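You operate a simulated robot arm through the tools that you are given. There is no shell and no other tool. Be economical: measure what you need, move in short steps, check, and stop when the job is done.

You are at the controls of a simulated two-armed robot. One attempt, no reset.

Task
Pick up the beaker from the top of the bench with one hand, pass it to the other hand and put it on the small bench. Take the wooden spool and leave it on the side table. Any order will do. Set down upright: beaker, wooden spool.

It is judged by the outcome, as a careful person would: the job done as asked, and still so three seconds after it is handed in. It fails if anything else is knocked over, pushed out of place, dropped, spilled or broken.

Robot
Two 7-joint arms with two-finger parallel grippers on one trunk, on a base that drives. Base frame: it is fixed to the floor where the robot stands at the start and does not move with it; the origin is under the middle of the robot, x ahead of it, y to its left, z up. Units: mm, rad, N and s.
The left shoulder is at the start at [-82, 119, 851], the right one opposite. With the tool pointing down near the work surface each hand reaches from about 140 to 580 mm from the robot's upright axis, wherever it stands, measured 20 degrees to its own side. Places, roughly: side table [-400, 3300, 800]; small bench [-900, 1400, 800]; wooden spool [1000, -1250, 750]. Payload 3.43 kg a hand.
Tool frame (each hand has its own): the origin (TCP) lies between the finger pads and is the grasp point; the fingertips stand 30 mm ahead of it; z points along the fingers, y is the line along which they close. Largest opening 94 mm; finger width 28, thickness 10; the body of the gripper, 50 by 96 mm, starts 55 mm behind the TCP.
Orientation is told as [roll, pitch, yaw] about the base's x, y, z axes, in that order, counted from this pose: with the fingers straight down and closing along the base's y, the tool's x points along the base's -x, its y along +y and its z along -z.

Tools
- The arms move only by the tool send_rows. It takes "left_steps", "right_steps" or both (then of equal length, played together; a hand with none holds still); each is a list of rows, each an object (a shift or turn left out is 0, a gripper value left out holds the last) with "translation": the shift along the tool's x, y, z in mm, a list of three; "delta_rot": the turn, a rotation vector about the tool's x, y, z in rad, a list of three. In form: [{"translation": [dx, dy, dz], "delta_rot": [ax, ay, az]}, ...]. A call has 1 to 8 rows; each row shifts and turns the commanded pose from where the row before left it, along the tool's axes as they then stand. "left_hand" and "right_hand" are, for a hand that has rows, the finger opening in mm, from 0 to 94, set as the call begins (left out, the last holds). Rows are played at 5 a second. More than 50 mm and 0.15 rad between two rows, or a gripper value outside its range, and nothing of the call is played. A pose out of reach is approached as far as the arm can. The call stops where the force on the tool passes 40 N (or 10 N more than at its start, if that is more) or the arm is blocked; 0.2 s more then pass. The fingers move at their own pace (about 153 mm/s each) and stop on an object; they squeeze with about 42 N. The grip force told is the motor's: it shows also when the fingers shut on nothing. Time passes only in rows, and 0.2 s behind the last, so rows that do not move let the fingers close. It gives the time, the measured TCP pose, the force on the tool (base axes), the opening and the grip force at its end, in the units of the frame above (readings bear some noise), with the torque about the TCP (base axes, N m) and any sound that the robot's microphone picked up.
- Cameras (640 x 400 px; columns grow to the right, rows downward): "scene" is now at [29.5, 36.1, 1564.1]; the picture's right is [0.44, -0.90, 0.00], its down [-0.64, -0.31, -0.70] and it looks along [0.63, 0.31, -0.71] (base axes); focal length 279 px, centre (320, 200). "left" rides on the left gripper at [76, -14, -103] in its tool frame; the picture's right is [0.18, 0.98, 0.00], its down [-0.75, 0.14, -0.64] and it looks along [-0.63, 0.12, 0.77] (tool axes); focal length 243 px, centre (320, 200). "right" rides on the right gripper at [76, 14, -102] in its tool frame; the picture's right is [-0.18, 0.98, 0.00], its down [-0.75, -0.14, -0.64] and it looks along [-0.63, -0.12, 0.77] (tool axes); focal length 243 px, centre (320, 200). There is no depth. A picture from a camera that has moved, and an enlarged one, comes with that camera's place and axes in the base frame and with its lens.
- snapshot(camera): a new picture of that camera. It takes no simulated time.
- raise_lower(by): slides the trunk up (or, below 0, down) by that many mm; the arms and the scene camera ride with it, the base frame stays. It gives what a move gives, with no picture.
- steer(legs): drives the robot by 1 to 6 legs, each [ahead, left, turn to the left] in mm, mm and rad, along the robot's own axes; the way and the turn of a leg run together, so that a leg with both is an arc; at most 1500 mm and 3.142 rad a leg. The arms and the cameras ride along, it lands a little off, and it stops where it bumps. It gives what a move gives.
- turn_head(pan, tilt): turns the head with the scene camera to pan (to the left, within 2.496 rad either way) and tilt (down, from -0.506 to 1.204), counted from straight ahead of the robot. It gives what a move gives.
- zoom(camera, box): a new picture of the part [left, top, right, bottom] of that camera's present view, enlarged. It takes no simulated time.
- job_done(): hands the job in; it is judged then, once.

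Work in short steps. Places have to be worked out from the pictures, the camera data and where the tool is seen: move nearer, look again, correct. Check each grasp and each placing, and mend what went wrong. You have 165 turns and 122 pictures in all, those below and enlarged ones among them. Open the grippers and draw the arms clear of the work before you hand the job in, unless the task says otherwise; then end with one line.

The tools are called after ">>>" by a JSON object that holds its "name" and its "arguments". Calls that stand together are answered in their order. send_rows: Moves the arms, as the interface text tells. Its arguments: {"type":"object","properties":{"left_steps":{"type":"array","items":{"type":"object","properties":{"translation":{"type":"array","items":{"type":"number"}},"delta_rot":{"type":"array","items":{"type":"number"}}}}},"left_hand":{"type":"number"},"right_steps":{"type":"array","items":{"type":"object","properties":{"translation":{"type":"array","items":{"type":"number"}},"delta_rot":{"type":"array","items":{"type":"number"}}}}},"right_hand":{"type":"number"}},"required":[]} The other tools are called the same way: raise_lower (by) slides the trunk up or down; steer (legs) drives the base; turn_head (pan, tilt) turns the head that bears the scene camera; snapshot (camera) takes a picture; zoom (camera, box) takes an enlarged picture of a part of a camera's view; job_done () hands the job in.

At the start:

```text
time: 0.0
left_position: [362.9, 333.3, 1068.1]
left_tool_rot: [0.0, 0.0, 0.001]
left_contact_force: [-0.1, -0.2, -0.4]
left_torque: [0.01, 0.0, -0.02]
left_opening: 93.9
left_finger_force: 0.0
right_position: [363.4, -7.0, 1064.0]
right_tool_rot: [-0.001, 0.0, -0.001]
right_contact_force: [-0.9, 0.1, 0.4]
right_torque: [0.02, -0.02, -0.01]
right_opening: 94.0
right_finger_force: 0.0
trunk travel left (down, up): [-275.0, 60.0]
robot x, y, heading: [2.8, -1.2, 0.002]
head pan, tilt: [0.454, 0.794]
```

scene: 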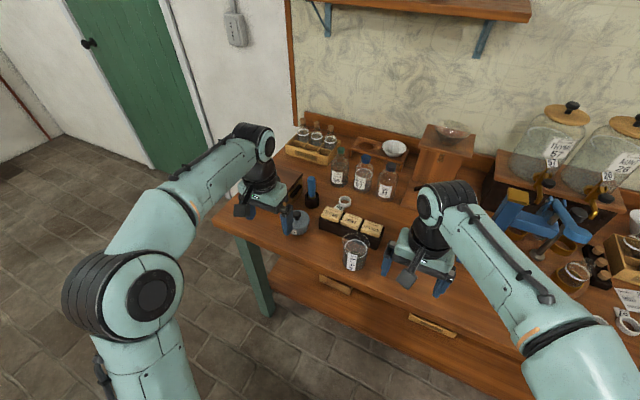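
right: 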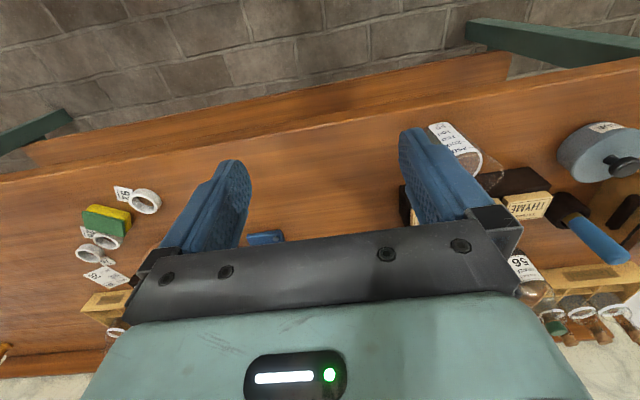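
left: 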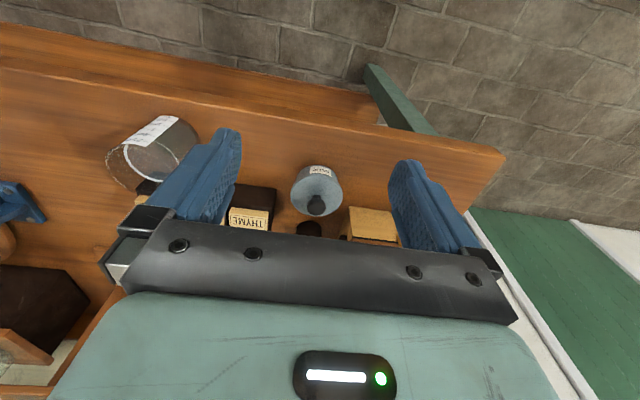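

I see a beaker with a label near the front edge of the bench, about (354,252) in the scene picture. I take a closer look.

>>> {"name": "zoom", "arguments": {"camera": "scene", "box": [240, 130, 480, 300]}}

>>> {"name": "turn_head", "arguments": {"pan": -0.9, "tilt": 0.5}}

>>> {"name": "snapshot", "arguments": {"camera": "scene"}}

>>> {"name": "turn_head", "arguments": {"pan": 1.8, "tilt": 0.4}}

>>> {"name": "snapshot", "arguments": {"camera": "scene"}}

```text
2.35 times, centred on (360, 215) of scene
camera zoom: at [29.5, 36.1, 1564.1], right [0.44, -0.9, 0.0], down [-0.64, -0.31, -0.7], along [0.63, 0.31, -0.71], focal length 657 px, centre (226, 165)
```

zoom: 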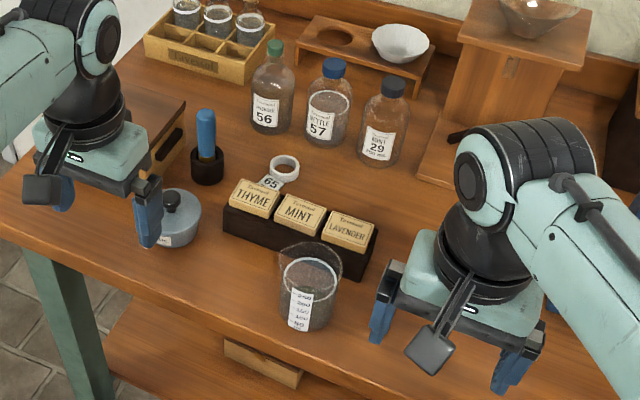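

```text
time: 1.5
left_position: [363.5, 333.7, 1068.4]
left_tool_rot: [0.001, 0.0, 0.0]
left_contact_force: [-0.7, 0.2, 0.3]
left_torque: [0.01, -0.03, 0.03]
left_opening: 93.7
left_finger_force: 0.0
right_position: [363.2, -6.0, 1064.0]
right_tool_rot: [-0.001, 0.0, 0.001]
right_contact_force: [0.7, -0.2, -0.5]
right_torque: [0.01, 0.01, 0.0]
right_opening: 94.1
right_finger_force: 0.2
trunk travel left (down, up): [-275.0, 60.0]
robot x, y, heading: [-1.7, -0.4, -0.003]
head pan, tilt: [-0.901, 0.499]
```

```text
117 pictures are left
camera scene: at [13.4, -70.6, 1589.6], right [-0.78, -0.62, 0.0], down [-0.3, 0.38, -0.88], along [0.55, -0.69, -0.48], focal length 279 px, centre (320, 200)
```

scene: 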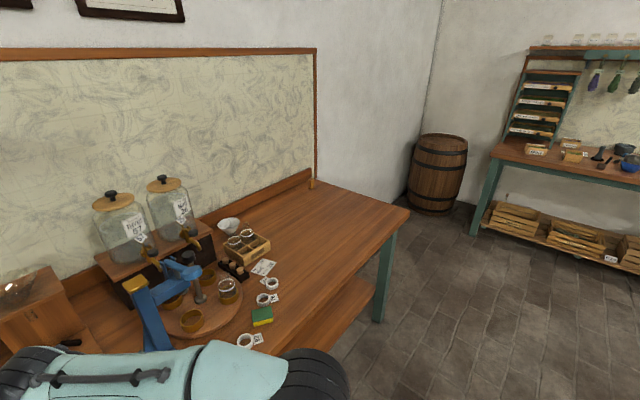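

```text
time: 3.9
left_position: [362.9, 334.3, 1069.0]
left_tool_rot: [0.002, 0.001, 0.0]
left_contact_force: [0.1, -0.5, -0.8]
left_torque: [-0.03, 0.01, 0.01]
left_opening: 94.0
left_finger_force: 0.1
right_position: [363.6, -5.7, 1063.7]
right_tool_rot: [0.001, 0.0, 0.001]
right_contact_force: [0.5, 0.0, 0.1]
right_torque: [0.01, -0.01, -0.01]
right_opening: 93.8
right_finger_force: 0.1
trunk travel left (down, up): [-275.0, 60.0]
robot x, y, heading: [1.5, 0.8, -0.0]
head pan, tilt: [1.799, 0.4]
```

```text
116 pictures are left
camera scene: at [-64.1, 90.8, 1598.8], right [0.97, 0.23, 0.0], down [0.09, -0.38, -0.92], along [-0.21, 0.9, -0.39], focal length 279 px, centre (320, 200)
```

scene: 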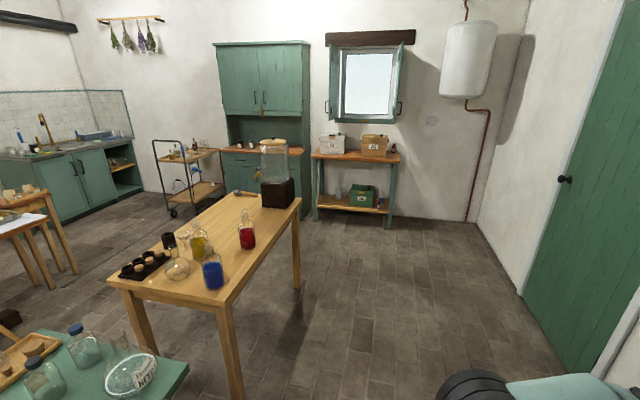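

The light wooden table nearby is the small bench, and the table with boxes at the far wall is the side table. Now I look for the spool near the right end of the bench.

>>> {"name": "turn_head", "arguments": {"pan": -0.9, "tilt": 0.5}}

>>> {"name": "zoom", "arguments": {"camera": "scene", "box": [200, 140, 420, 280]}}

>>> {"name": "zoom", "arguments": {"camera": "scene", "box": [480, 40, 640, 140]}}

>>> {"name": "turn_head", "arguments": {"pan": -1.7, "tilt": 0.5}}

>>> {"name": "snapshot", "arguments": {"camera": "scene"}}

```text
time: 6.3
left_position: [363.1, 334.2, 1069.4]
left_tool_rot: [0.0, -0.001, 0.001]
left_contact_force: [-0.3, -0.7, -1.8]
left_torque: [-0.02, 0.01, -0.02]
left_opening: 93.9
left_finger_force: 0.1
right_position: [362.8, -4.7, 1063.5]
right_tool_rot: [0.001, 0.0, 0.001]
right_contact_force: [0.1, 1.0, 0.0]
right_torque: [0.07, 0.02, -0.01]
right_opening: 93.9
right_finger_force: 0.0
trunk travel left (down, up): [-275.0, 60.0]
robot x, y, heading: [0.3, -0.8, 0.003]
head pan, tilt: [-0.901, 0.499]
```

```text
2.86 times, centred on (310, 210) of scene
camera zoom: at [13.4, -70.7, 1589.6], right [-0.78, -0.62, 0.0], down [-0.3, 0.38, -0.88], along [0.55, -0.69, -0.48], focal length 798 px, centre (349, 171)
```

zoom: 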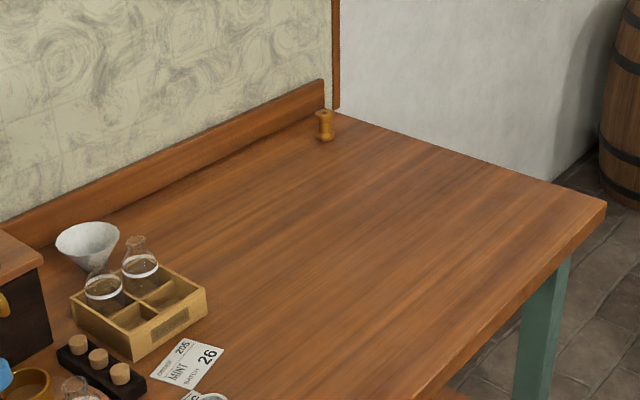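

```text
4.00 times, centred on (560, 90) of scene
camera zoom: at [13.4, -70.7, 1589.6], right [-0.78, -0.62, 0.0], down [-0.3, 0.38, -0.88], along [0.55, -0.69, -0.48], focal length 1117 px, centre (-640, 640)
```

zoom: 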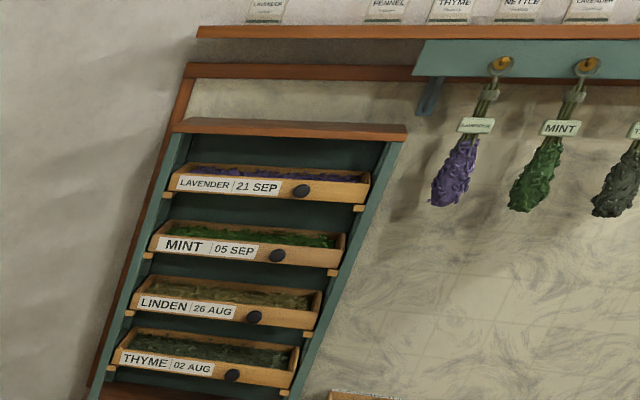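

```text
time: 7.4
left_position: [362.7, 334.1, 1068.9]
left_tool_rot: [0.0, 0.001, 0.0]
left_contact_force: [1.0, 0.6, 0.9]
left_torque: [-0.02, -0.02, -0.01]
left_opening: 94.0
left_finger_force: 0.0
right_position: [364.0, -5.5, 1064.0]
right_tool_rot: [0.0, 0.0, 0.001]
right_contact_force: [0.1, 0.3, 0.3]
right_torque: [-0.01, 0.02, 0.01]
right_opening: 94.2
right_finger_force: 0.0
trunk travel left (down, up): [-275.0, 60.0]
robot x, y, heading: [1.5, -1.3, 0.0]
head pan, tilt: [-1.7, 0.499]
```

```text
113 pictures are left
camera scene: at [-54.8, -89.6, 1589.6], right [-0.99, 0.13, 0.0], down [0.06, 0.47, -0.88], along [-0.11, -0.87, -0.48], focal length 279 px, centre (320, 200)
```

scene: 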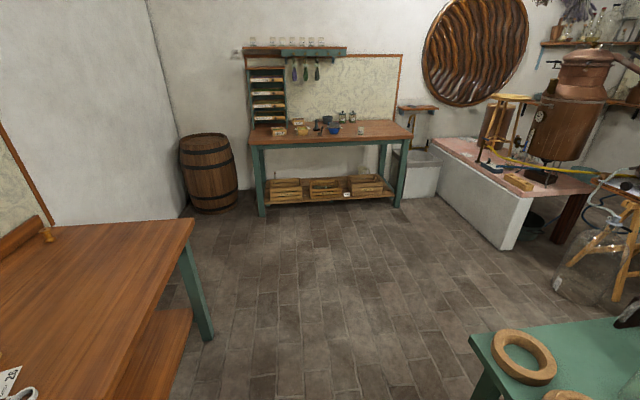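

The spool stands at the back right corner of the bench, roughly (1000,-1235), and the bench top comes out near z≈832. Beaker first: I measure it with both cameras.

>>> {"name": "turn_head", "arguments": {"pan": 0.25, "tilt": 1.0}}

>>> {"name": "zoom", "arguments": {"camera": "scene", "box": [240, 100, 400, 200]}}

>>> {"name": "zoom", "arguments": {"camera": "left", "box": [80, 80, 240, 210]}}

```text
time: 9.3
left_position: [362.2, 334.1, 1068.1]
left_tool_rot: [0.0, 0.0, 0.0]
left_contact_force: [0.9, 0.2, 0.7]
left_torque: [0.02, -0.03, 0.0]
left_opening: 94.0
left_finger_force: 0.1
right_position: [364.3, -4.7, 1064.1]
right_tool_rot: [0.002, 0.0, 0.0]
right_contact_force: [-1.1, 0.4, 1.2]
right_torque: [-0.03, -0.01, -0.01]
right_opening: 93.9
right_finger_force: 0.2
trunk travel left (down, up): [-275.0, 60.0]
robot x, y, heading: [1.5, 2.0, 0.005]
head pan, tilt: [0.25, 1.0]
```

```text
4.00 times, centred on (320, 150) of scene
camera zoom: at [24.3, 17.7, 1548.6], right [0.25, -0.97, 0.0], down [-0.82, -0.21, -0.54], along [0.52, 0.13, -0.84], focal length 1117 px, centre (320, 400)
```

zoom: 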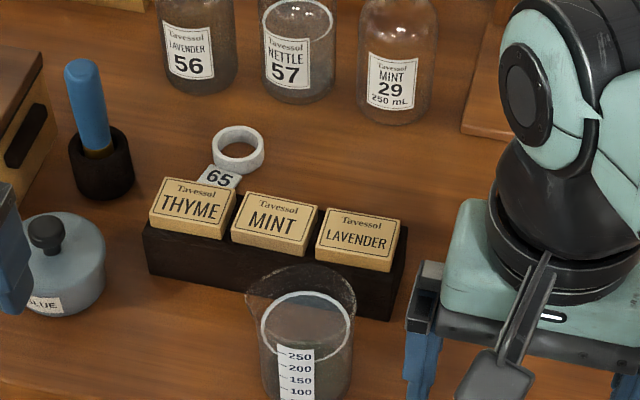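

```text
3.08 times, centred on (160, 145) of left
camera zoom: at [286.9, 319.6, 1171.3], right [-0.18, 0.98, 0.0], down [0.75, 0.14, 0.64], along [0.63, 0.12, -0.77], focal length 746 px, centre (812, 369)
```

zoom: 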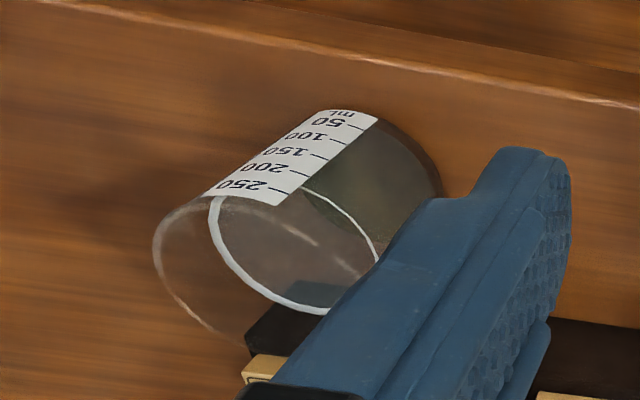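

The beaker is filled up to about the 250 mark, so it must stay level. I zoom for its base.

>>> {"name": "zoom", "arguments": {"camera": "scene", "box": [260, 150, 380, 225]}}

```text
5.33 times, centred on (320, 188) of scene
camera zoom: at [24.3, 17.7, 1548.6], right [0.25, -0.97, 0.0], down [-0.82, -0.21, -0.54], along [0.52, 0.13, -0.84], focal length 1489 px, centre (320, 267)
```

zoom: 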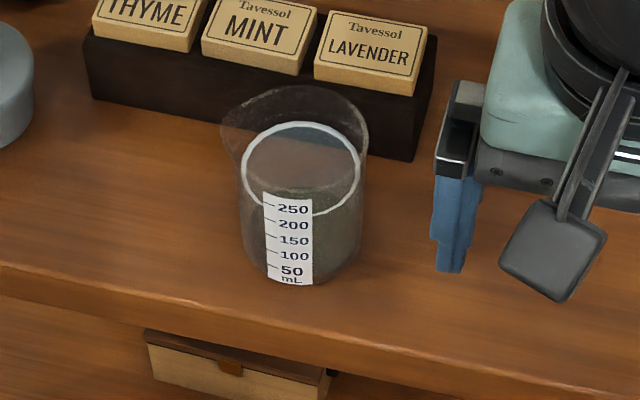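

The beaker's centre is about (480,144), base radius about 33 mm, the bench edge at x≈437. Left will grip it low with the fingers tilted 20° below horizontal, so right can take it from above; I pitch the left hand and shift it in y.

>>> {"name": "send_rows", "arguments": {"left_steps": [{"translation": [0, -22, 0], "delta_rot": [0, -0.1375, 0]}, {"translation": [0, -22, 0], "delta_rot": [0, -0.1375, 0]}, {"translation": [0, -22, 0], "delta_rot": [0, -0.1375, 0]}, {"translation": [0, -22, 0], "delta_rot": [0, -0.1375, 0]}, {"translation": [0, -22, 0], "delta_rot": [0, -0.1375, 0]}, {"translation": [0, -22, 0], "delta_rot": [0, -0.1375, 0]}, {"translation": [0, -22, 0], "delta_rot": [0, -0.1375, 0]}, {"translation": [0, -22, 0], "delta_rot": [0, -0.1375, 0]}], "right_steps": [{"translation": [0, -20, 0]}, {"translation": [0, -20, 0]}, {"translation": [0, -20, 0]}, {"translation": [0, -20, 0]}, {"translation": [0, -20, 0]}, {"translation": [0, -20, 0]}, {"translation": [0, 0, 0]}, {"translation": [0, 0, 0]}]}}

```text
time: 11.3
left_position: [359.3, 119.4, 1084.0]
left_tool_rot: [-0.099, -1.13, -0.01]
left_contact_force: [-1.4, -0.5, -0.4]
left_torque: [0.0, -0.01, 0.0]
left_opening: 93.9
left_finger_force: 0.0
right_position: [362.7, -122.0, 1061.4]
right_tool_rot: [0.0, -0.001, 0.0]
right_contact_force: [-1.0, 1.2, 0.0]
right_torque: [-0.01, 0.0, 0.01]
right_opening: 94.1
right_finger_force: 0.0
trunk travel left (down, up): [-275.0, 60.0]
robot x, y, heading: [1.7, 0.8, 0.002]
head pan, tilt: [0.25, 1.0]
stopped in row 8 (left hand): the arm was blocked; the commanded pose is now the measured one
```

The left arm was blocked in the last row; I look at why.

>>> {"name": "snapshot", "arguments": {"camera": "scene"}}

>>> {"name": "snapshot", "arguments": {"camera": "left"}}

```text
109 pictures are left
camera scene: at [24.2, 19.5, 1548.6], right [0.25, -0.97, 0.0], down [-0.82, -0.21, -0.54], along [0.52, 0.13, -0.84], focal length 279 px, centre (320, 200)
```

scene: 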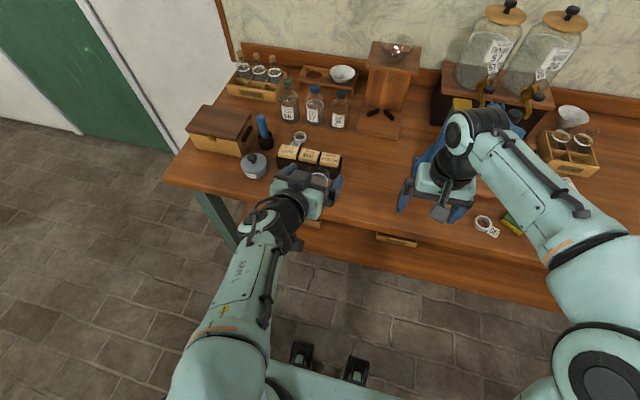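

```text
108 pictures are left
camera left: at [233.3, 115.7, 1059.6], right [0.02, 0.98, -0.21], down [-0.24, 0.21, 0.95], along [0.97, 0.03, 0.24], focal length 243 px, centre (320, 200)
```

left: 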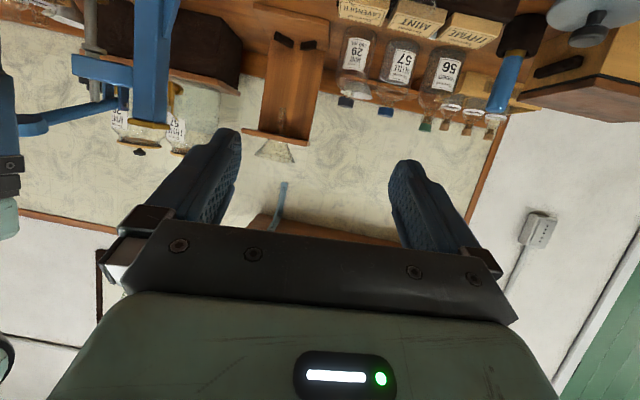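

The wrist neared a limit, though no contact shows and the tilt is already 25° below horizontal, which will do. I go down to the pre-grasp height and take out the small twist.

>>> {"name": "send_rows", "arguments": {"left_steps": [{"translation": [40, 8, 15.6], "delta_rot": [-0.025, 0, 0]}, {"translation": [40, 8, 15.6], "delta_rot": [-0.025, 0, 0]}, {"translation": [40, 8, 15.6], "delta_rot": [-0.025, 0, 0]}, {"translation": [40, 8, 15.6], "delta_rot": [-0.025, 0, 0]}, {}]}}

>>> {"name": "snapshot", "arguments": {"camera": "left"}}

>>> {"name": "snapshot", "arguments": {"camera": "scene"}}

```text
time: 12.5
left_position: [370.2, 147.7, 915.8]
left_tool_rot: [0.009, -1.132, -0.017]
left_contact_force: [0.4, -0.2, 0.3]
left_torque: [-0.01, 0.02, -0.01]
left_opening: 93.9
left_finger_force: 0.0
left hand out of reach, approached as far as the arm can: row 3, 4
right_position: [362.6, -123.7, 1062.3]
right_tool_rot: [0.001, -0.001, -0.001]
right_contact_force: [-0.2, -0.1, -0.8]
right_torque: [-0.01, -0.01, 0.03]
right_opening: 94.1
right_finger_force: 0.1
trunk travel left (down, up): [-275.0, 60.0]
robot x, y, heading: [-1.5, -1.1, 0.0]
head pan, tilt: [0.25, 1.0]
```

```text
107 pictures are left
camera left: at [245.5, 134.3, 890.0], right [-0.07, 0.98, -0.16], down [-0.26, 0.14, 0.96], along [0.96, 0.11, 0.24], focal length 243 px, centre (320, 200)
```

left: 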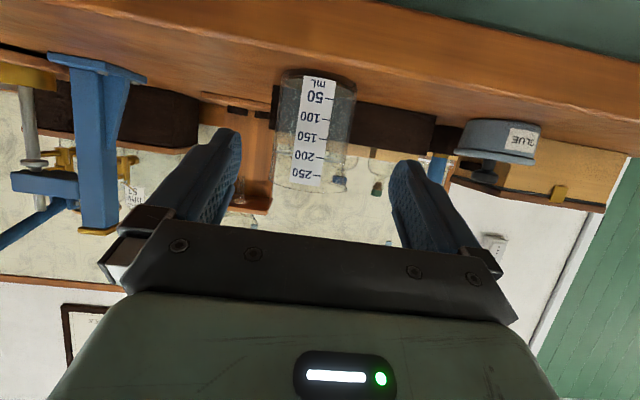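

```text
106 pictures are left
camera scene: at [23.5, 17.3, 1548.5], right [0.25, -0.97, 0.0], down [-0.82, -0.21, -0.54], along [0.52, 0.13, -0.84], focal length 279 px, centre (320, 200)
```

scene: 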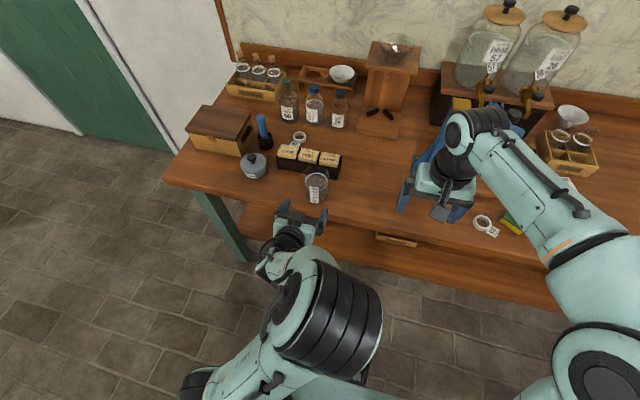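

The beaker lies straight ahead, centred about y=145 between the fingers. I advance 85 mm along the fingers and check.

>>> {"name": "send_rows", "arguments": {"left_steps": [{"translation": [0, -1, 28]}, {"translation": [0, -1, 28]}, {"translation": [0, 0, 29]}, {}]}}

>>> {"name": "snapshot", "arguments": {"camera": "left"}}

>>> {"name": "zoom", "arguments": {"camera": "scene", "box": [240, 140, 400, 240]}}

```text
time: 13.5
left_position: [446.4, 142.4, 878.4]
left_tool_rot: [0.007, -1.131, -0.015]
left_contact_force: [-0.2, 0.3, -0.5]
left_torque: [-0.01, -0.06, -0.02]
left_opening: 93.8
left_finger_force: 0.0
right_position: [362.0, -123.6, 1062.8]
right_tool_rot: [0.0, 0.0, 0.0]
right_contact_force: [0.2, 0.0, -0.9]
right_torque: [-0.01, -0.01, 0.0]
right_opening: 94.1
right_finger_force: 0.0
trunk travel left (down, up): [-275.0, 60.0]
robot x, y, heading: [-4.5, -4.3, -0.001]
head pan, tilt: [0.25, 1.0]
```

```text
105 pictures are left
camera left: at [321.1, 128.8, 853.7], right [-0.07, 0.98, -0.16], down [-0.26, 0.14, 0.96], along [0.96, 0.11, 0.24], focal length 243 px, centre (320, 200)
```

left: 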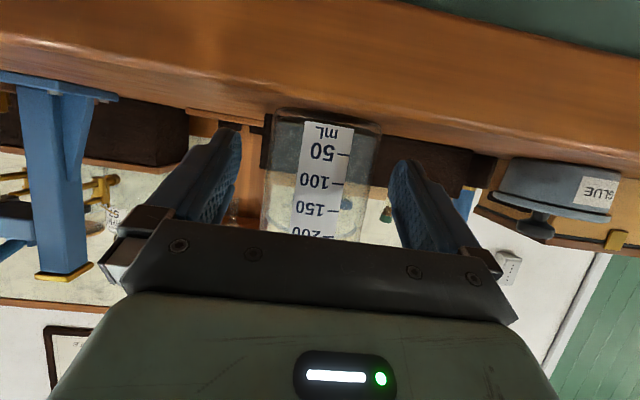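

```text
4.00 times, centred on (320, 190) of scene
camera zoom: at [23.7, 17.4, 1548.5], right [0.25, -0.97, 0.0], down [-0.82, -0.21, -0.54], along [0.52, 0.13, -0.84], focal length 1117 px, centre (320, 240)
```

zoom: 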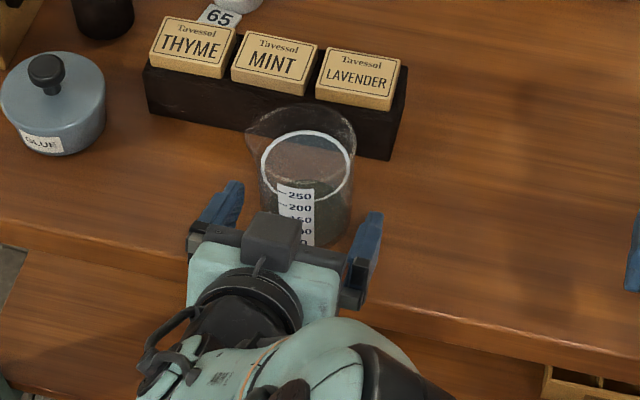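

The beaker is centred between the fingers with the TCP about 25–30 mm short of its axis. I advance 27 mm more and close.

>>> {"name": "send_rows", "arguments": {"left_steps": [{"translation": [0, 0, 14]}, {"translation": [0, 0, 13]}, {}]}}

>>> {"name": "snapshot", "arguments": {"camera": "left"}}

>>> {"name": "snapshot", "arguments": {"camera": "right"}}

```text
time: 14.3
left_position: [469.7, 141.2, 867.3]
left_tool_rot: [0.007, -1.13, -0.016]
left_contact_force: [0.7, 0.1, -0.7]
left_torque: [0.01, 0.0, -0.02]
left_opening: 94.0
left_finger_force: 0.1
right_position: [363.8, -124.6, 1062.6]
right_tool_rot: [-0.001, -0.001, -0.002]
right_contact_force: [-0.9, -0.7, 0.0]
right_torque: [-0.06, -0.01, 0.0]
right_opening: 94.0
right_finger_force: 0.1
trunk travel left (down, up): [-275.0, 60.0]
robot x, y, heading: [-1.3, 1.0, -0.004]
head pan, tilt: [0.25, 1.0]
```

```text
103 pictures are left
camera left: at [346.2, 128.3, 842.4], right [-0.07, 0.98, -0.16], down [-0.26, 0.14, 0.96], along [0.96, 0.11, 0.24], focal length 243 px, centre (320, 200)
```

left: 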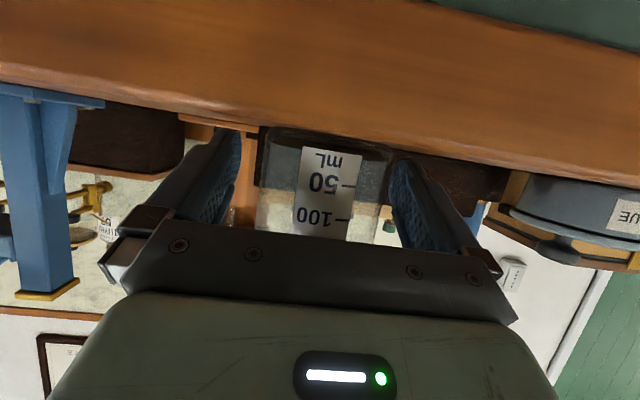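

```text
102 pictures are left
camera right: at [286.5, -110.3, 1164.0], right [0.18, 0.98, 0.0], down [0.75, -0.14, 0.64], along [0.63, -0.12, -0.77], focal length 243 px, centre (320, 200)
```

right: 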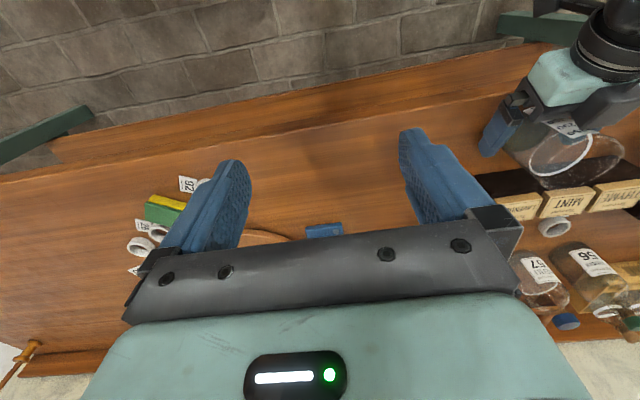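

The beaker stands between the pads; I close the left hand (with a 2 mm y correction) and let it settle.

>>> {"name": "send_rows", "arguments": {"left_steps": [{"translation": [0, 2, 0]}]}}

>>> {"name": "send_rows", "arguments": {"left_steps": [{}, {}, {}], "left_hand": 50}}

>>> {"name": "snapshot", "arguments": {"camera": "left"}}

```text
time: 14.7
left_position: [473.2, 143.9, 868.2]
left_tool_rot: [0.007, -1.131, -0.017]
left_contact_force: [-0.3, 0.3, 0.4]
left_torque: [0.01, 0.0, 0.03]
left_opening: 94.0
left_finger_force: 0.0
right_position: [363.1, -125.4, 1062.8]
right_tool_rot: [-0.002, -0.001, 0.0]
right_contact_force: [0.4, -0.1, 0.0]
right_torque: [0.01, -0.02, 0.01]
right_opening: 94.1
right_finger_force: 0.1
trunk travel left (down, up): [-275.0, 60.0]
robot x, y, heading: [0.3, 2.4, -0.003]
head pan, tilt: [0.25, 1.0]
```

```text
time: 15.5
left_position: [472.0, 143.9, 867.7]
left_tool_rot: [0.006, -1.13, -0.015]
left_contact_force: [1.4, 1.0, 1.2]
left_torque: [0.04, -0.04, 0.01]
left_opening: 71.3
left_finger_force: 41.8
right_position: [363.4, -123.9, 1063.4]
right_tool_rot: [0.0, 0.002, 0.0]
right_contact_force: [0.1, 0.6, -0.5]
right_torque: [0.0, -0.01, 0.0]
right_opening: 93.9
right_finger_force: 0.1
trunk travel left (down, up): [-275.0, 60.0]
robot x, y, heading: [2.5, -2.6, -0.0]
head pan, tilt: [0.25, 1.0]
```

```text
101 pictures are left
camera left: at [347.2, 130.5, 842.9], right [-0.07, 0.98, -0.16], down [-0.26, 0.14, 0.96], along [0.96, 0.11, 0.24], focal length 243 px, centre (320, 200)
```

left: 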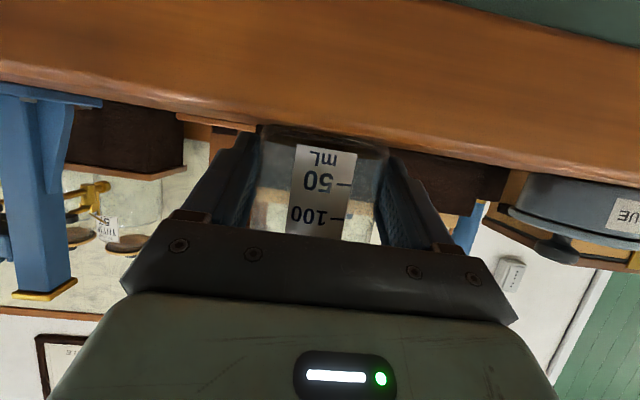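

Gripped at 71 mm opening with full force. I lift straight up 60 mm, then 60 more.

>>> {"name": "send_rows", "arguments": {"left_steps": [{"translation": [-9.05, 0, -4.26]}, {"translation": [-13.6, 0, -6.4]}, {"translation": [-18.1, 0, -8.5]}, {"translation": [-18.1, 0, -8.5]}, {"translation": [-18.1, 0, -8.5]}, {"translation": [-18.1, 0, -8.5]}, {"translation": [-9, 0, -4.2]}, {}]}}

>>> {"name": "snapshot", "arguments": {"camera": "right"}}

>>> {"name": "snapshot", "arguments": {"camera": "scene"}}

```text
time: 17.3
left_position: [471.9, 144.3, 983.8]
left_tool_rot: [0.007, -1.129, -0.016]
left_contact_force: [-0.4, -0.4, -3.7]
left_torque: [0.02, 0.04, 0.0]
left_opening: 71.2
left_finger_force: 41.4
right_position: [362.5, -123.1, 1061.5]
right_tool_rot: [0.0, 0.0, 0.001]
right_contact_force: [0.1, 0.2, -0.8]
right_torque: [0.02, 0.02, 0.01]
right_opening: 94.1
right_finger_force: 0.1
trunk travel left (down, up): [-275.0, 60.0]
robot x, y, heading: [2.1, -5.7, -0.003]
head pan, tilt: [0.25, 1.0]
```

```text
100 pictures are left
camera right: at [286.9, -110.2, 1163.9], right [0.18, 0.98, 0.0], down [0.75, -0.14, 0.64], along [0.63, -0.12, -0.77], focal length 243 px, centre (320, 200)
```

right: 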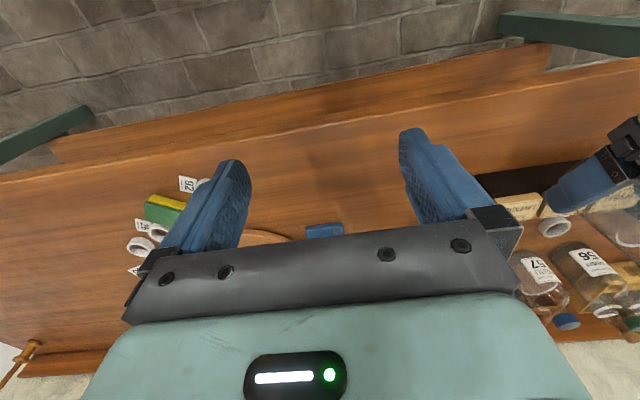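

```text
99 pictures are left
camera scene: at [24.5, 17.4, 1548.5], right [0.25, -0.97, 0.0], down [-0.82, -0.21, -0.54], along [0.52, 0.13, -0.84], focal length 279 px, centre (320, 200)
```

scene: 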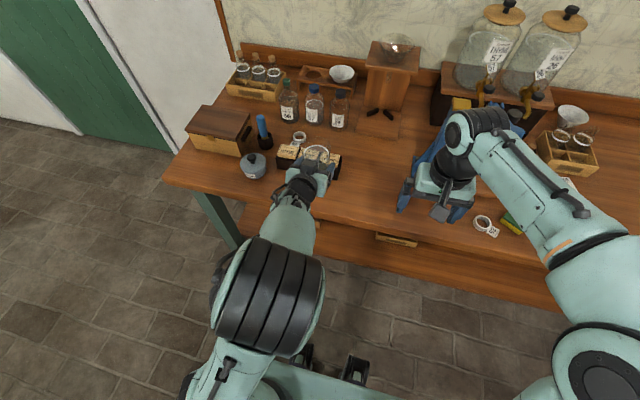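

Lifted, about 0.35 kg. I zoom on the left hand to see the block atop it before planning the hand-over.

>>> {"name": "zoom", "arguments": {"camera": "scene", "box": [250, 130, 370, 205]}}

```text
5.33 times, centred on (310, 168) of scene
camera zoom: at [24.5, 17.4, 1548.5], right [0.25, -0.97, 0.0], down [-0.82, -0.21, -0.54], along [0.52, 0.13, -0.84], focal length 1489 px, centre (373, 373)
```

zoom: 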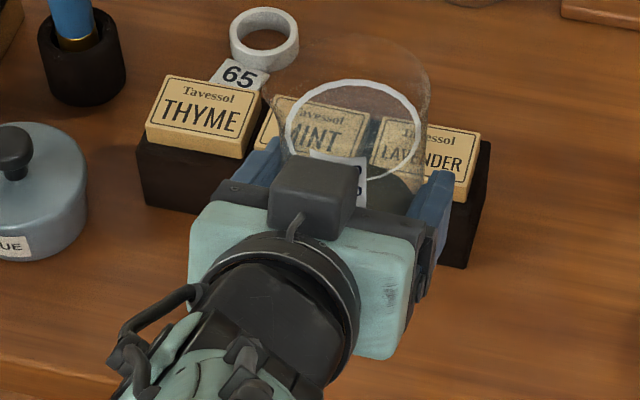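

The block on the hand's upper side rises only about 90 mm above the TCP, so right can come in vertically with its TCP about 55 mm above the left one, closing along the same line. I shift the beaker 100 mm to the right, gently.

>>> {"name": "send_rows", "arguments": {"left_steps": [{"translation": [0, -8, 0]}, {"translation": [0, -14, 0]}, {"translation": [0, -18, 0]}, {"translation": [0, -20, 0]}, {"translation": [0, -18, 0]}, {"translation": [0, -14, 0]}, {"translation": [0, -8, 0]}, {}]}}

>>> {"name": "snapshot", "arguments": {"camera": "right"}}

>>> {"name": "zoom", "arguments": {"camera": "scene", "box": [250, 120, 410, 220]}}

```text
time: 19.1
left_position: [469.3, 43.1, 982.7]
left_tool_rot: [0.007, -1.131, -0.016]
left_contact_force: [0.0, -1.2, -2.2]
left_torque: [0.02, 0.03, 0.02]
left_opening: 71.0
left_finger_force: 42.2
right_position: [362.7, -124.6, 1061.8]
right_tool_rot: [0.001, -0.001, 0.0]
right_contact_force: [-0.5, 0.0, 0.2]
right_torque: [0.01, -0.02, 0.01]
right_opening: 93.8
right_finger_force: 0.0
trunk travel left (down, up): [-275.0, 60.0]
robot x, y, heading: [-1.0, -1.2, 0.004]
head pan, tilt: [0.25, 1.0]
```

```text
97 pictures are left
camera right: at [286.8, -110.2, 1164.0], right [0.18, 0.98, 0.0], down [0.75, -0.14, 0.64], along [0.63, -0.12, -0.77], focal length 243 px, centre (320, 200)
```

right: 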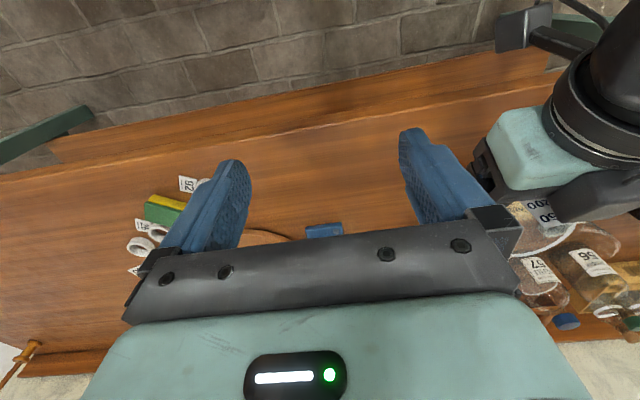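

```text
4.00 times, centred on (330, 170) of scene
camera zoom: at [24.4, 17.5, 1548.5], right [0.25, -0.97, 0.0], down [-0.82, -0.21, -0.54], along [0.52, 0.13, -0.84], focal length 1117 px, centre (280, 320)
```

zoom: 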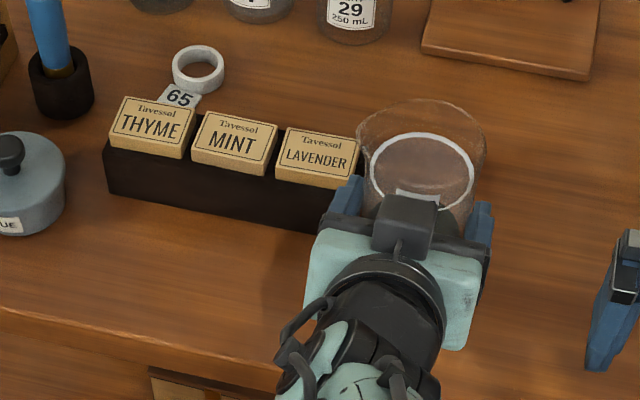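

The beaker is 100 mm tall with its axis at about (477,43), rim at z≈1047. I raise the right hand and bring it over the beaker.

>>> {"name": "send_rows", "arguments": {"right_steps": [{"translation": [0, 0, -37]}, {"translation": [0, 0, -37]}, {"translation": [0, 0, -36]}, {"translation": [-29, 30, 0]}, {"translation": [-29, 30, 0]}, {"translation": [-28, 30, 0]}, {"translation": [-28, 30, 0]}, {}]}}

>>> {"name": "snapshot", "arguments": {"camera": "right"}}

>>> {"name": "snapshot", "arguments": {"camera": "scene"}}

```text
time: 20.9
left_position: [470.1, 43.5, 981.9]
left_tool_rot: [0.007, -1.13, -0.017]
left_contact_force: [0.3, -0.1, -2.7]
left_torque: [-0.01, 0.01, -0.01]
left_opening: 71.2
left_finger_force: 42.4
right_position: [425.6, -52.0, 1164.6]
right_tool_rot: [0.0, -0.003, 0.001]
right_contact_force: [1.2, 0.1, 0.6]
right_torque: [-0.03, -0.03, 0.02]
right_opening: 93.9
right_finger_force: 0.1
right hand out of reach, approached as far as the arm can: row 6, 7
trunk travel left (down, up): [-275.0, 60.0]
robot x, y, heading: [0.8, 1.7, -0.001]
head pan, tilt: [0.25, 1.0]
```

```text
95 pictures are left
camera right: at [348.2, -37.6, 1265.4], right [0.18, 0.98, 0.0], down [0.75, -0.14, 0.64], along [0.63, -0.12, -0.76], focal length 243 px, centre (320, 200)
```

right: 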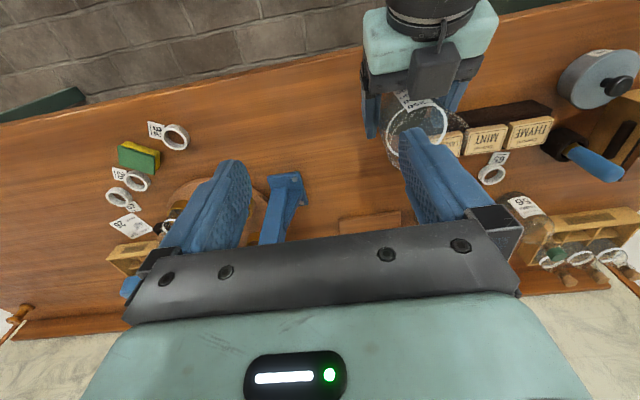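

```text
94 pictures are left
camera scene: at [24.2, 17.2, 1548.5], right [0.25, -0.97, 0.0], down [-0.82, -0.21, -0.54], along [0.52, 0.13, -0.84], focal length 279 px, centre (320, 200)
```

scene: 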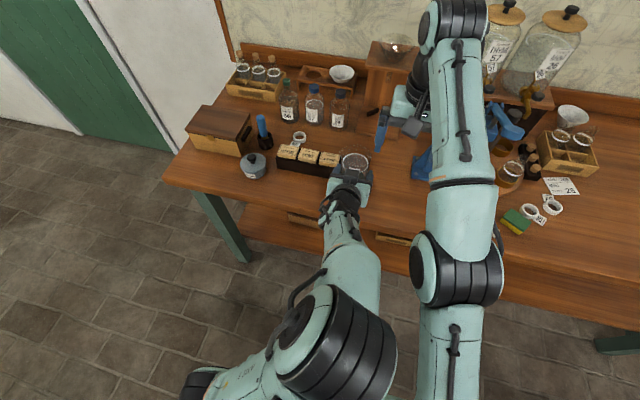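

At this height the right arm can't reach that far. I bring the beaker nearer and lower (to x≈405, z≈930) with the left hand.

>>> {"name": "send_rows", "arguments": {"left_steps": [{"translation": [6, -1, -3]}, {"translation": [11, -2, -5.5]}, {"translation": [13, -2, -7]}, {"translation": [13, -2, -7]}, {"translation": [13, -2, -7]}, {"translation": [11, -2, -5]}, {"translation": [6, -1, -3]}, {}]}}

>>> {"name": "snapshot", "arguments": {"camera": "scene"}}

```text
time: 22.7
left_position: [406.0, 31.7, 933.1]
left_tool_rot: [0.007, -1.13, -0.016]
left_contact_force: [0.3, -0.7, -2.6]
left_torque: [0.02, 0.01, 0.01]
left_opening: 71.0
left_finger_force: 42.4
right_position: [425.8, -51.7, 1164.3]
right_tool_rot: [0.001, -0.003, -0.001]
right_contact_force: [-0.1, -0.6, -1.0]
right_torque: [0.0, 0.02, 0.0]
right_opening: 94.2
right_finger_force: 0.0
trunk travel left (down, up): [-275.0, 60.0]
robot x, y, heading: [-3.0, -0.1, 0.001]
head pan, tilt: [0.25, 1.0]
```

```text
93 pictures are left
camera scene: at [24.4, 17.4, 1548.5], right [0.25, -0.97, 0.0], down [-0.82, -0.21, -0.54], along [0.52, 0.13, -0.84], focal length 279 px, centre (320, 200)
```

scene: 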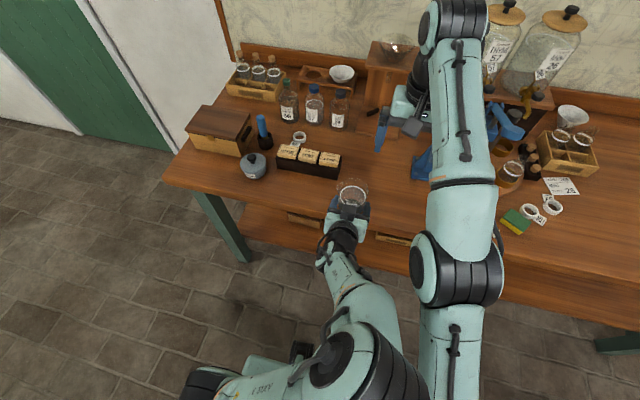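

I bring the right hand over the beaker in small steps: target (414,32,1100).

>>> {"name": "send_rows", "arguments": {"right_steps": [{"translation": [4, 14, 22]}, {"translation": [4, 17, 21]}, {"translation": [4, 17, 21]}, {}]}}

>>> {"name": "snapshot", "arguments": {"camera": "scene"}}

>>> {"name": "snapshot", "arguments": {"camera": "right"}}

```text
time: 23.7
left_position: [405.1, 33.7, 932.9]
left_tool_rot: [0.008, -1.133, -0.015]
left_contact_force: [0.5, -0.7, -2.7]
left_torque: [0.0, 0.0, 0.03]
left_opening: 71.1
left_finger_force: 42.2
right_position: [413.8, -0.8, 1100.2]
right_tool_rot: [-0.001, 0.0, -0.001]
right_contact_force: [0.5, 0.2, -0.4]
right_torque: [0.04, 0.01, 0.03]
right_opening: 94.1
right_finger_force: 0.0
trunk travel left (down, up): [-275.0, 60.0]
robot x, y, heading: [0.3, 1.8, 0.003]
head pan, tilt: [0.25, 1.0]
```

```text
92 pictures are left
camera scene: at [24.4, 17.2, 1548.5], right [0.25, -0.97, 0.0], down [-0.82, -0.21, -0.54], along [0.52, 0.13, -0.84], focal length 279 px, centre (320, 200)
```

scene: 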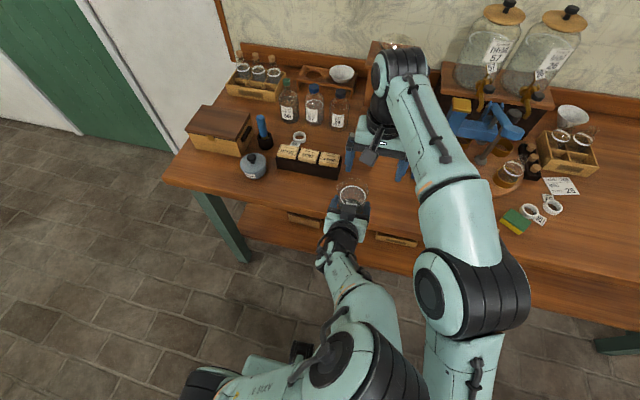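

```text
91 pictures are left
camera right: at [337.6, 12.2, 1201.9], right [0.18, 0.98, 0.0], down [0.75, -0.14, 0.64], along [0.63, -0.12, -0.77], focal length 243 px, centre (320, 200)
```

right: 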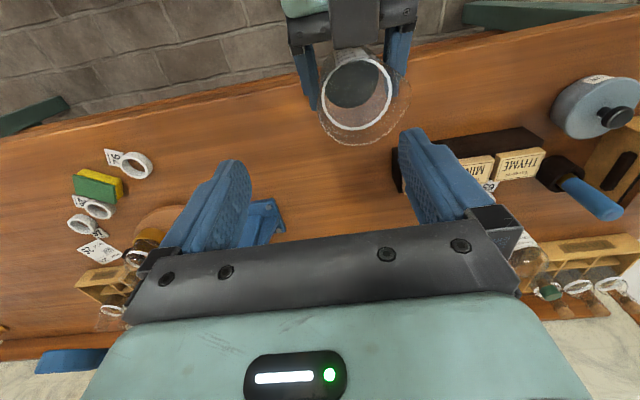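

The rim centre works out at about (411,33,997). I move right over it in y, then descend partway.

>>> {"name": "send_rows", "arguments": {"right_steps": [{"translation": [0, 17, 0]}, {"translation": [1, 17, 0]}, {"translation": [0, 0, 20]}, {"translation": [0, 0, 20]}, {}]}}

>>> {"name": "snapshot", "arguments": {"camera": "right"}}

>>> {"name": "zoom", "arguments": {"camera": "scene", "box": [270, 120, 430, 220]}}

```text
time: 24.9
left_position: [405.8, 33.6, 932.1]
left_tool_rot: [0.006, -1.132, -0.017]
left_contact_force: [0.1, 0.0, -2.9]
left_torque: [-0.01, 0.0, 0.0]
left_opening: 71.1
left_finger_force: 42.1
right_position: [414.5, 33.0, 1059.6]
right_tool_rot: [-0.001, 0.0, -0.002]
right_contact_force: [-0.8, 0.2, -0.3]
right_torque: [-0.03, 0.0, -0.02]
right_opening: 94.0
right_finger_force: 0.0
trunk travel left (down, up): [-275.0, 60.0]
robot x, y, heading: [0.7, -6.3, 0.0]
head pan, tilt: [0.25, 1.0]
```

```text
90 pictures are left
camera right: at [337.1, 47.2, 1161.7], right [0.19, 0.98, 0.0], down [0.75, -0.14, 0.64], along [0.63, -0.12, -0.77], focal length 243 px, centre (320, 200)
```

right: 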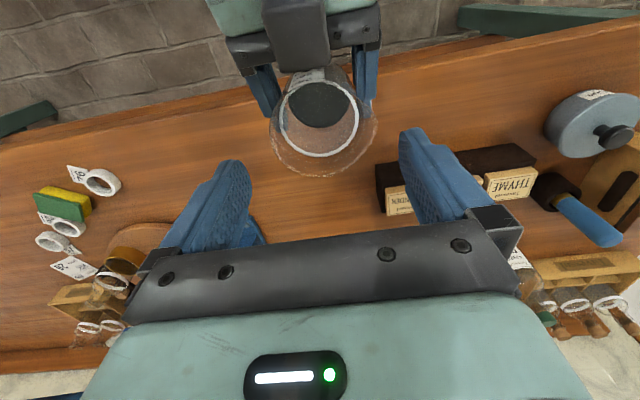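

```text
4.00 times, centred on (350, 170) of scene
camera zoom: at [24.3, 17.3, 1548.5], right [0.25, -0.97, 0.0], down [-0.82, -0.21, -0.54], along [0.52, 0.13, -0.84], focal length 1117 px, centre (200, 320)
```

zoom: 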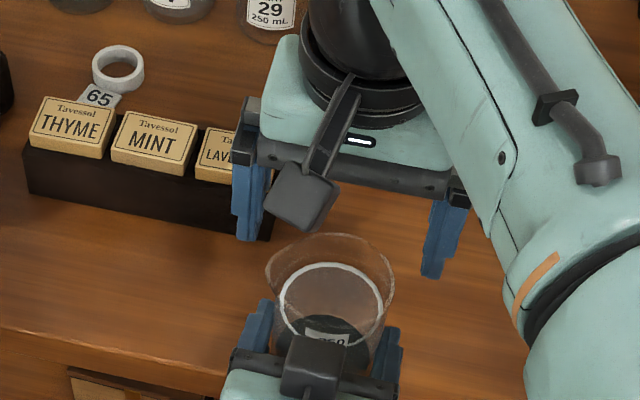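

The spout points to +y, right where the right pad would close. I turn the right hand by +0.66 rad (38°) about the vertical and narrow it to 82 mm, so the pads clear both the spout and the left palm.

>>> {"name": "send_rows", "arguments": {"right_steps": [{"delta_rot": [0, 0, -0.1326]}, {"delta_rot": [0, 0, -0.1326]}, {"delta_rot": [0, 0, -0.1326]}, {"delta_rot": [0, 0, -0.1326]}, {"delta_rot": [0, 0, -0.1326]}, {}], "right_hand": 82}}

>>> {"name": "snapshot", "arguments": {"camera": "right"}}

>>> {"name": "zoom", "arguments": {"camera": "scene", "box": [270, 120, 430, 220]}}

```text
time: 26.3
left_position: [405.3, 33.1, 932.8]
left_tool_rot: [0.009, -1.131, -0.016]
left_contact_force: [-0.7, -0.4, -2.7]
left_torque: [0.05, 0.01, -0.03]
left_opening: 71.0
left_finger_force: 41.9
right_position: [413.4, 31.4, 1060.5]
right_tool_rot: [-0.001, 0.0, 0.665]
right_contact_force: [0.5, -0.3, 0.5]
right_torque: [0.01, -0.01, 0.03]
right_opening: 82.1
right_finger_force: 0.0
trunk travel left (down, up): [-275.0, 60.0]
robot x, y, heading: [-2.2, -3.8, -0.003]
head pan, tilt: [0.25, 1.0]
```

```text
88 pictures are left
camera right: at [343.9, -4.7, 1162.0], right [-0.46, 0.89, 0.0], down [0.68, 0.35, 0.64], along [0.57, 0.3, -0.77], focal length 243 px, centre (320, 200)
```

right: 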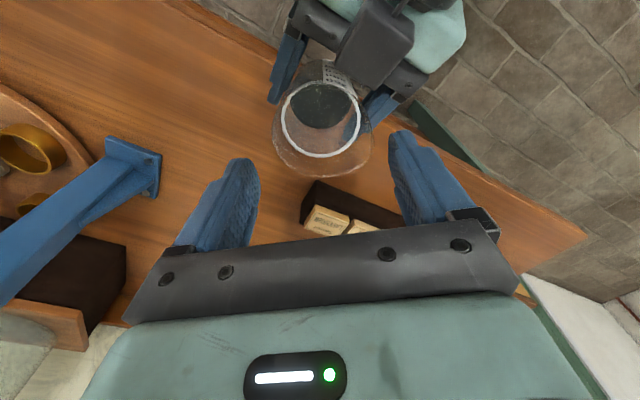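

```text
4.00 times, centred on (350, 170) of scene
camera zoom: at [24.3, 17.4, 1548.5], right [0.25, -0.97, 0.0], down [-0.82, -0.21, -0.54], along [0.52, 0.13, -0.84], focal length 1117 px, centre (200, 320)
```

zoom: 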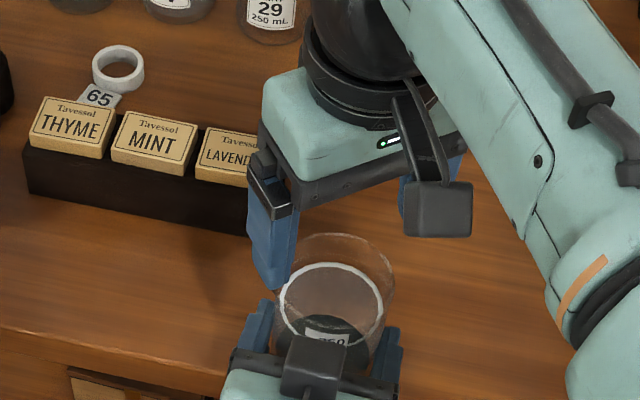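

The ring centre gives the beaker's axis as (412,33); the right TCP sits at (413,31). I descend 32 mm and look.

>>> {"name": "send_rows", "arguments": {"right_steps": [{"translation": [0, 0, 12]}, {"translation": [0, 0, 12]}, {"translation": [0, 0, 8]}, {}]}}

>>> {"name": "snapshot", "arguments": {"camera": "right"}}

>>> {"name": "zoom", "arguments": {"camera": "scene", "box": [290, 140, 410, 215]}}

```text
time: 27.3
left_position: [404.8, 33.5, 933.0]
left_tool_rot: [0.007, -1.132, -0.016]
left_contact_force: [-0.2, 0.2, -3.5]
left_torque: [0.01, 0.01, 0.01]
left_opening: 71.3
left_finger_force: 42.0
right_position: [413.1, 32.9, 1028.5]
right_tool_rot: [0.001, -0.001, 0.661]
right_contact_force: [1.0, -0.8, 0.0]
right_torque: [0.01, 0.01, 0.0]
right_opening: 82.2
right_finger_force: 0.0
trunk travel left (down, up): [-275.0, 60.0]
robot x, y, heading: [-0.4, 1.4, -0.004]
head pan, tilt: [0.25, 1.0]
```

```text
86 pictures are left
camera right: at [343.7, -2.9, 1129.3], right [-0.46, 0.89, 0.0], down [0.68, 0.35, 0.64], along [0.57, 0.29, -0.77], focal length 243 px, centre (320, 200)
```

right: 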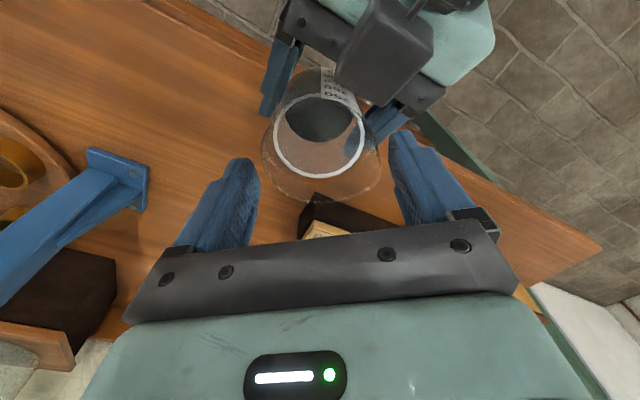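

```text
5.33 times, centred on (350, 178) of scene
camera zoom: at [24.3, 17.4, 1548.5], right [0.25, -0.97, 0.0], down [-0.82, -0.21, -0.54], along [0.52, 0.13, -0.84], focal length 1489 px, centre (160, 320)
```

zoom: 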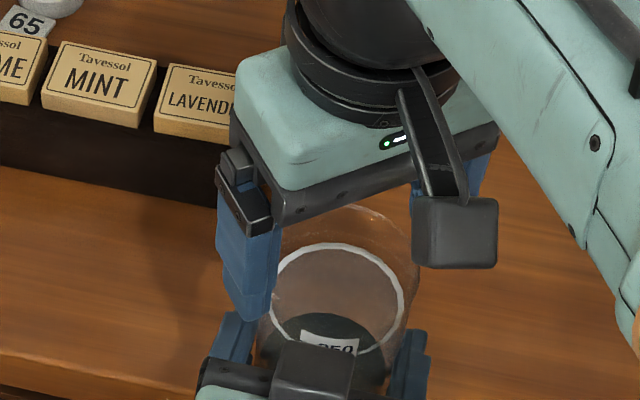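

The rim is centred between the pads with about 5 mm to spare each side. I descend 26 mm more and look before closing.

>>> {"name": "send_rows", "arguments": {"right_steps": [{"translation": [0, 0, 9]}, {"translation": [0, 0, 9]}, {"translation": [0, 0, 8]}, {}]}}

>>> {"name": "snapshot", "arguments": {"camera": "right"}}

>>> {"name": "zoom", "arguments": {"camera": "scene", "box": [290, 140, 410, 215]}}

>>> {"name": "snapshot", "arguments": {"camera": "left"}}

```text
time: 28.3
left_position: [405.4, 32.8, 932.9]
left_tool_rot: [0.007, -1.13, -0.014]
left_contact_force: [0.0, -0.3, -2.0]
left_torque: [0.01, 0.0, 0.0]
left_opening: 70.9
left_finger_force: 42.3
right_position: [412.4, 31.6, 1002.3]
right_tool_rot: [-0.001, -0.002, 0.662]
right_contact_force: [0.1, 0.5, 0.1]
right_torque: [-0.01, 0.0, -0.01]
right_opening: 82.1
right_finger_force: 0.1
trunk travel left (down, up): [-275.0, 60.0]
robot x, y, heading: [0.3, -1.7, 0.004]
head pan, tilt: [0.25, 1.0]
```

```text
84 pictures are left
camera right: at [343.3, -4.1, 1103.2], right [-0.46, 0.89, 0.0], down [0.68, 0.35, 0.64], along [0.57, 0.3, -0.77], focal length 243 px, centre (320, 200)
```

right: 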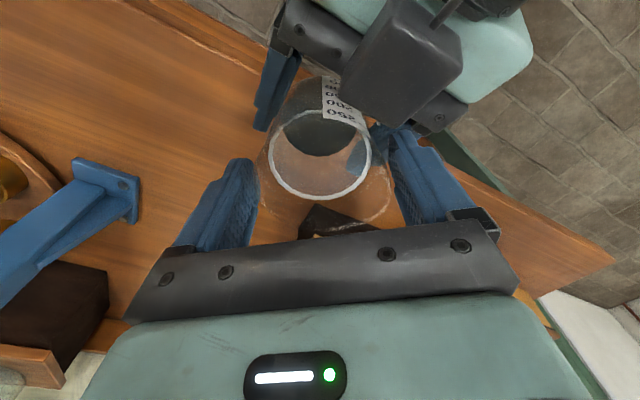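

```text
5.33 times, centred on (350, 178) of scene
camera zoom: at [24.3, 17.4, 1548.5], right [0.25, -0.97, 0.0], down [-0.82, -0.21, -0.54], along [0.52, 0.13, -0.84], focal length 1489 px, centre (160, 320)
```

zoom: 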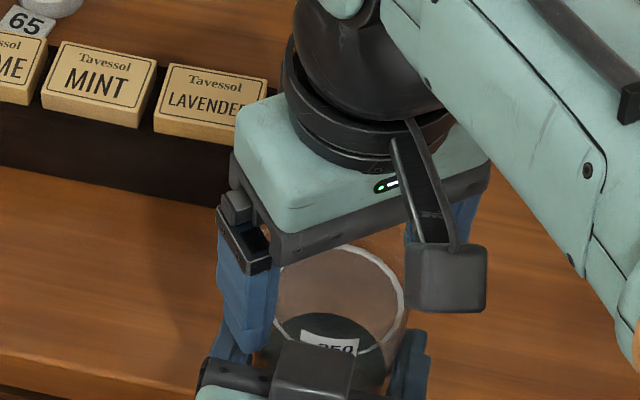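

```text
82 pictures are left
camera left: at [280.0, 19.4, 907.4], right [-0.07, 0.98, -0.16], down [-0.26, 0.14, 0.96], along [0.96, 0.11, 0.24], focal length 243 px, centre (320, 200)
```

left: 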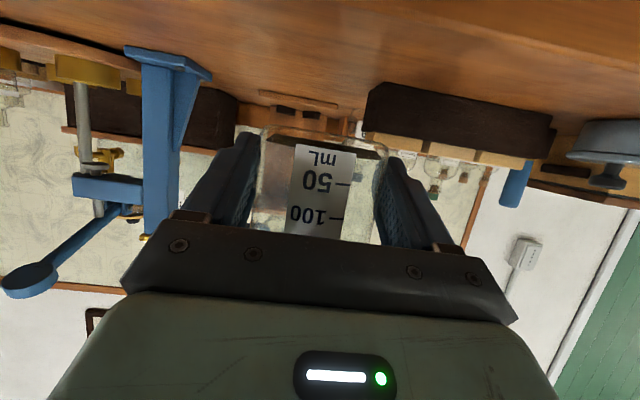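

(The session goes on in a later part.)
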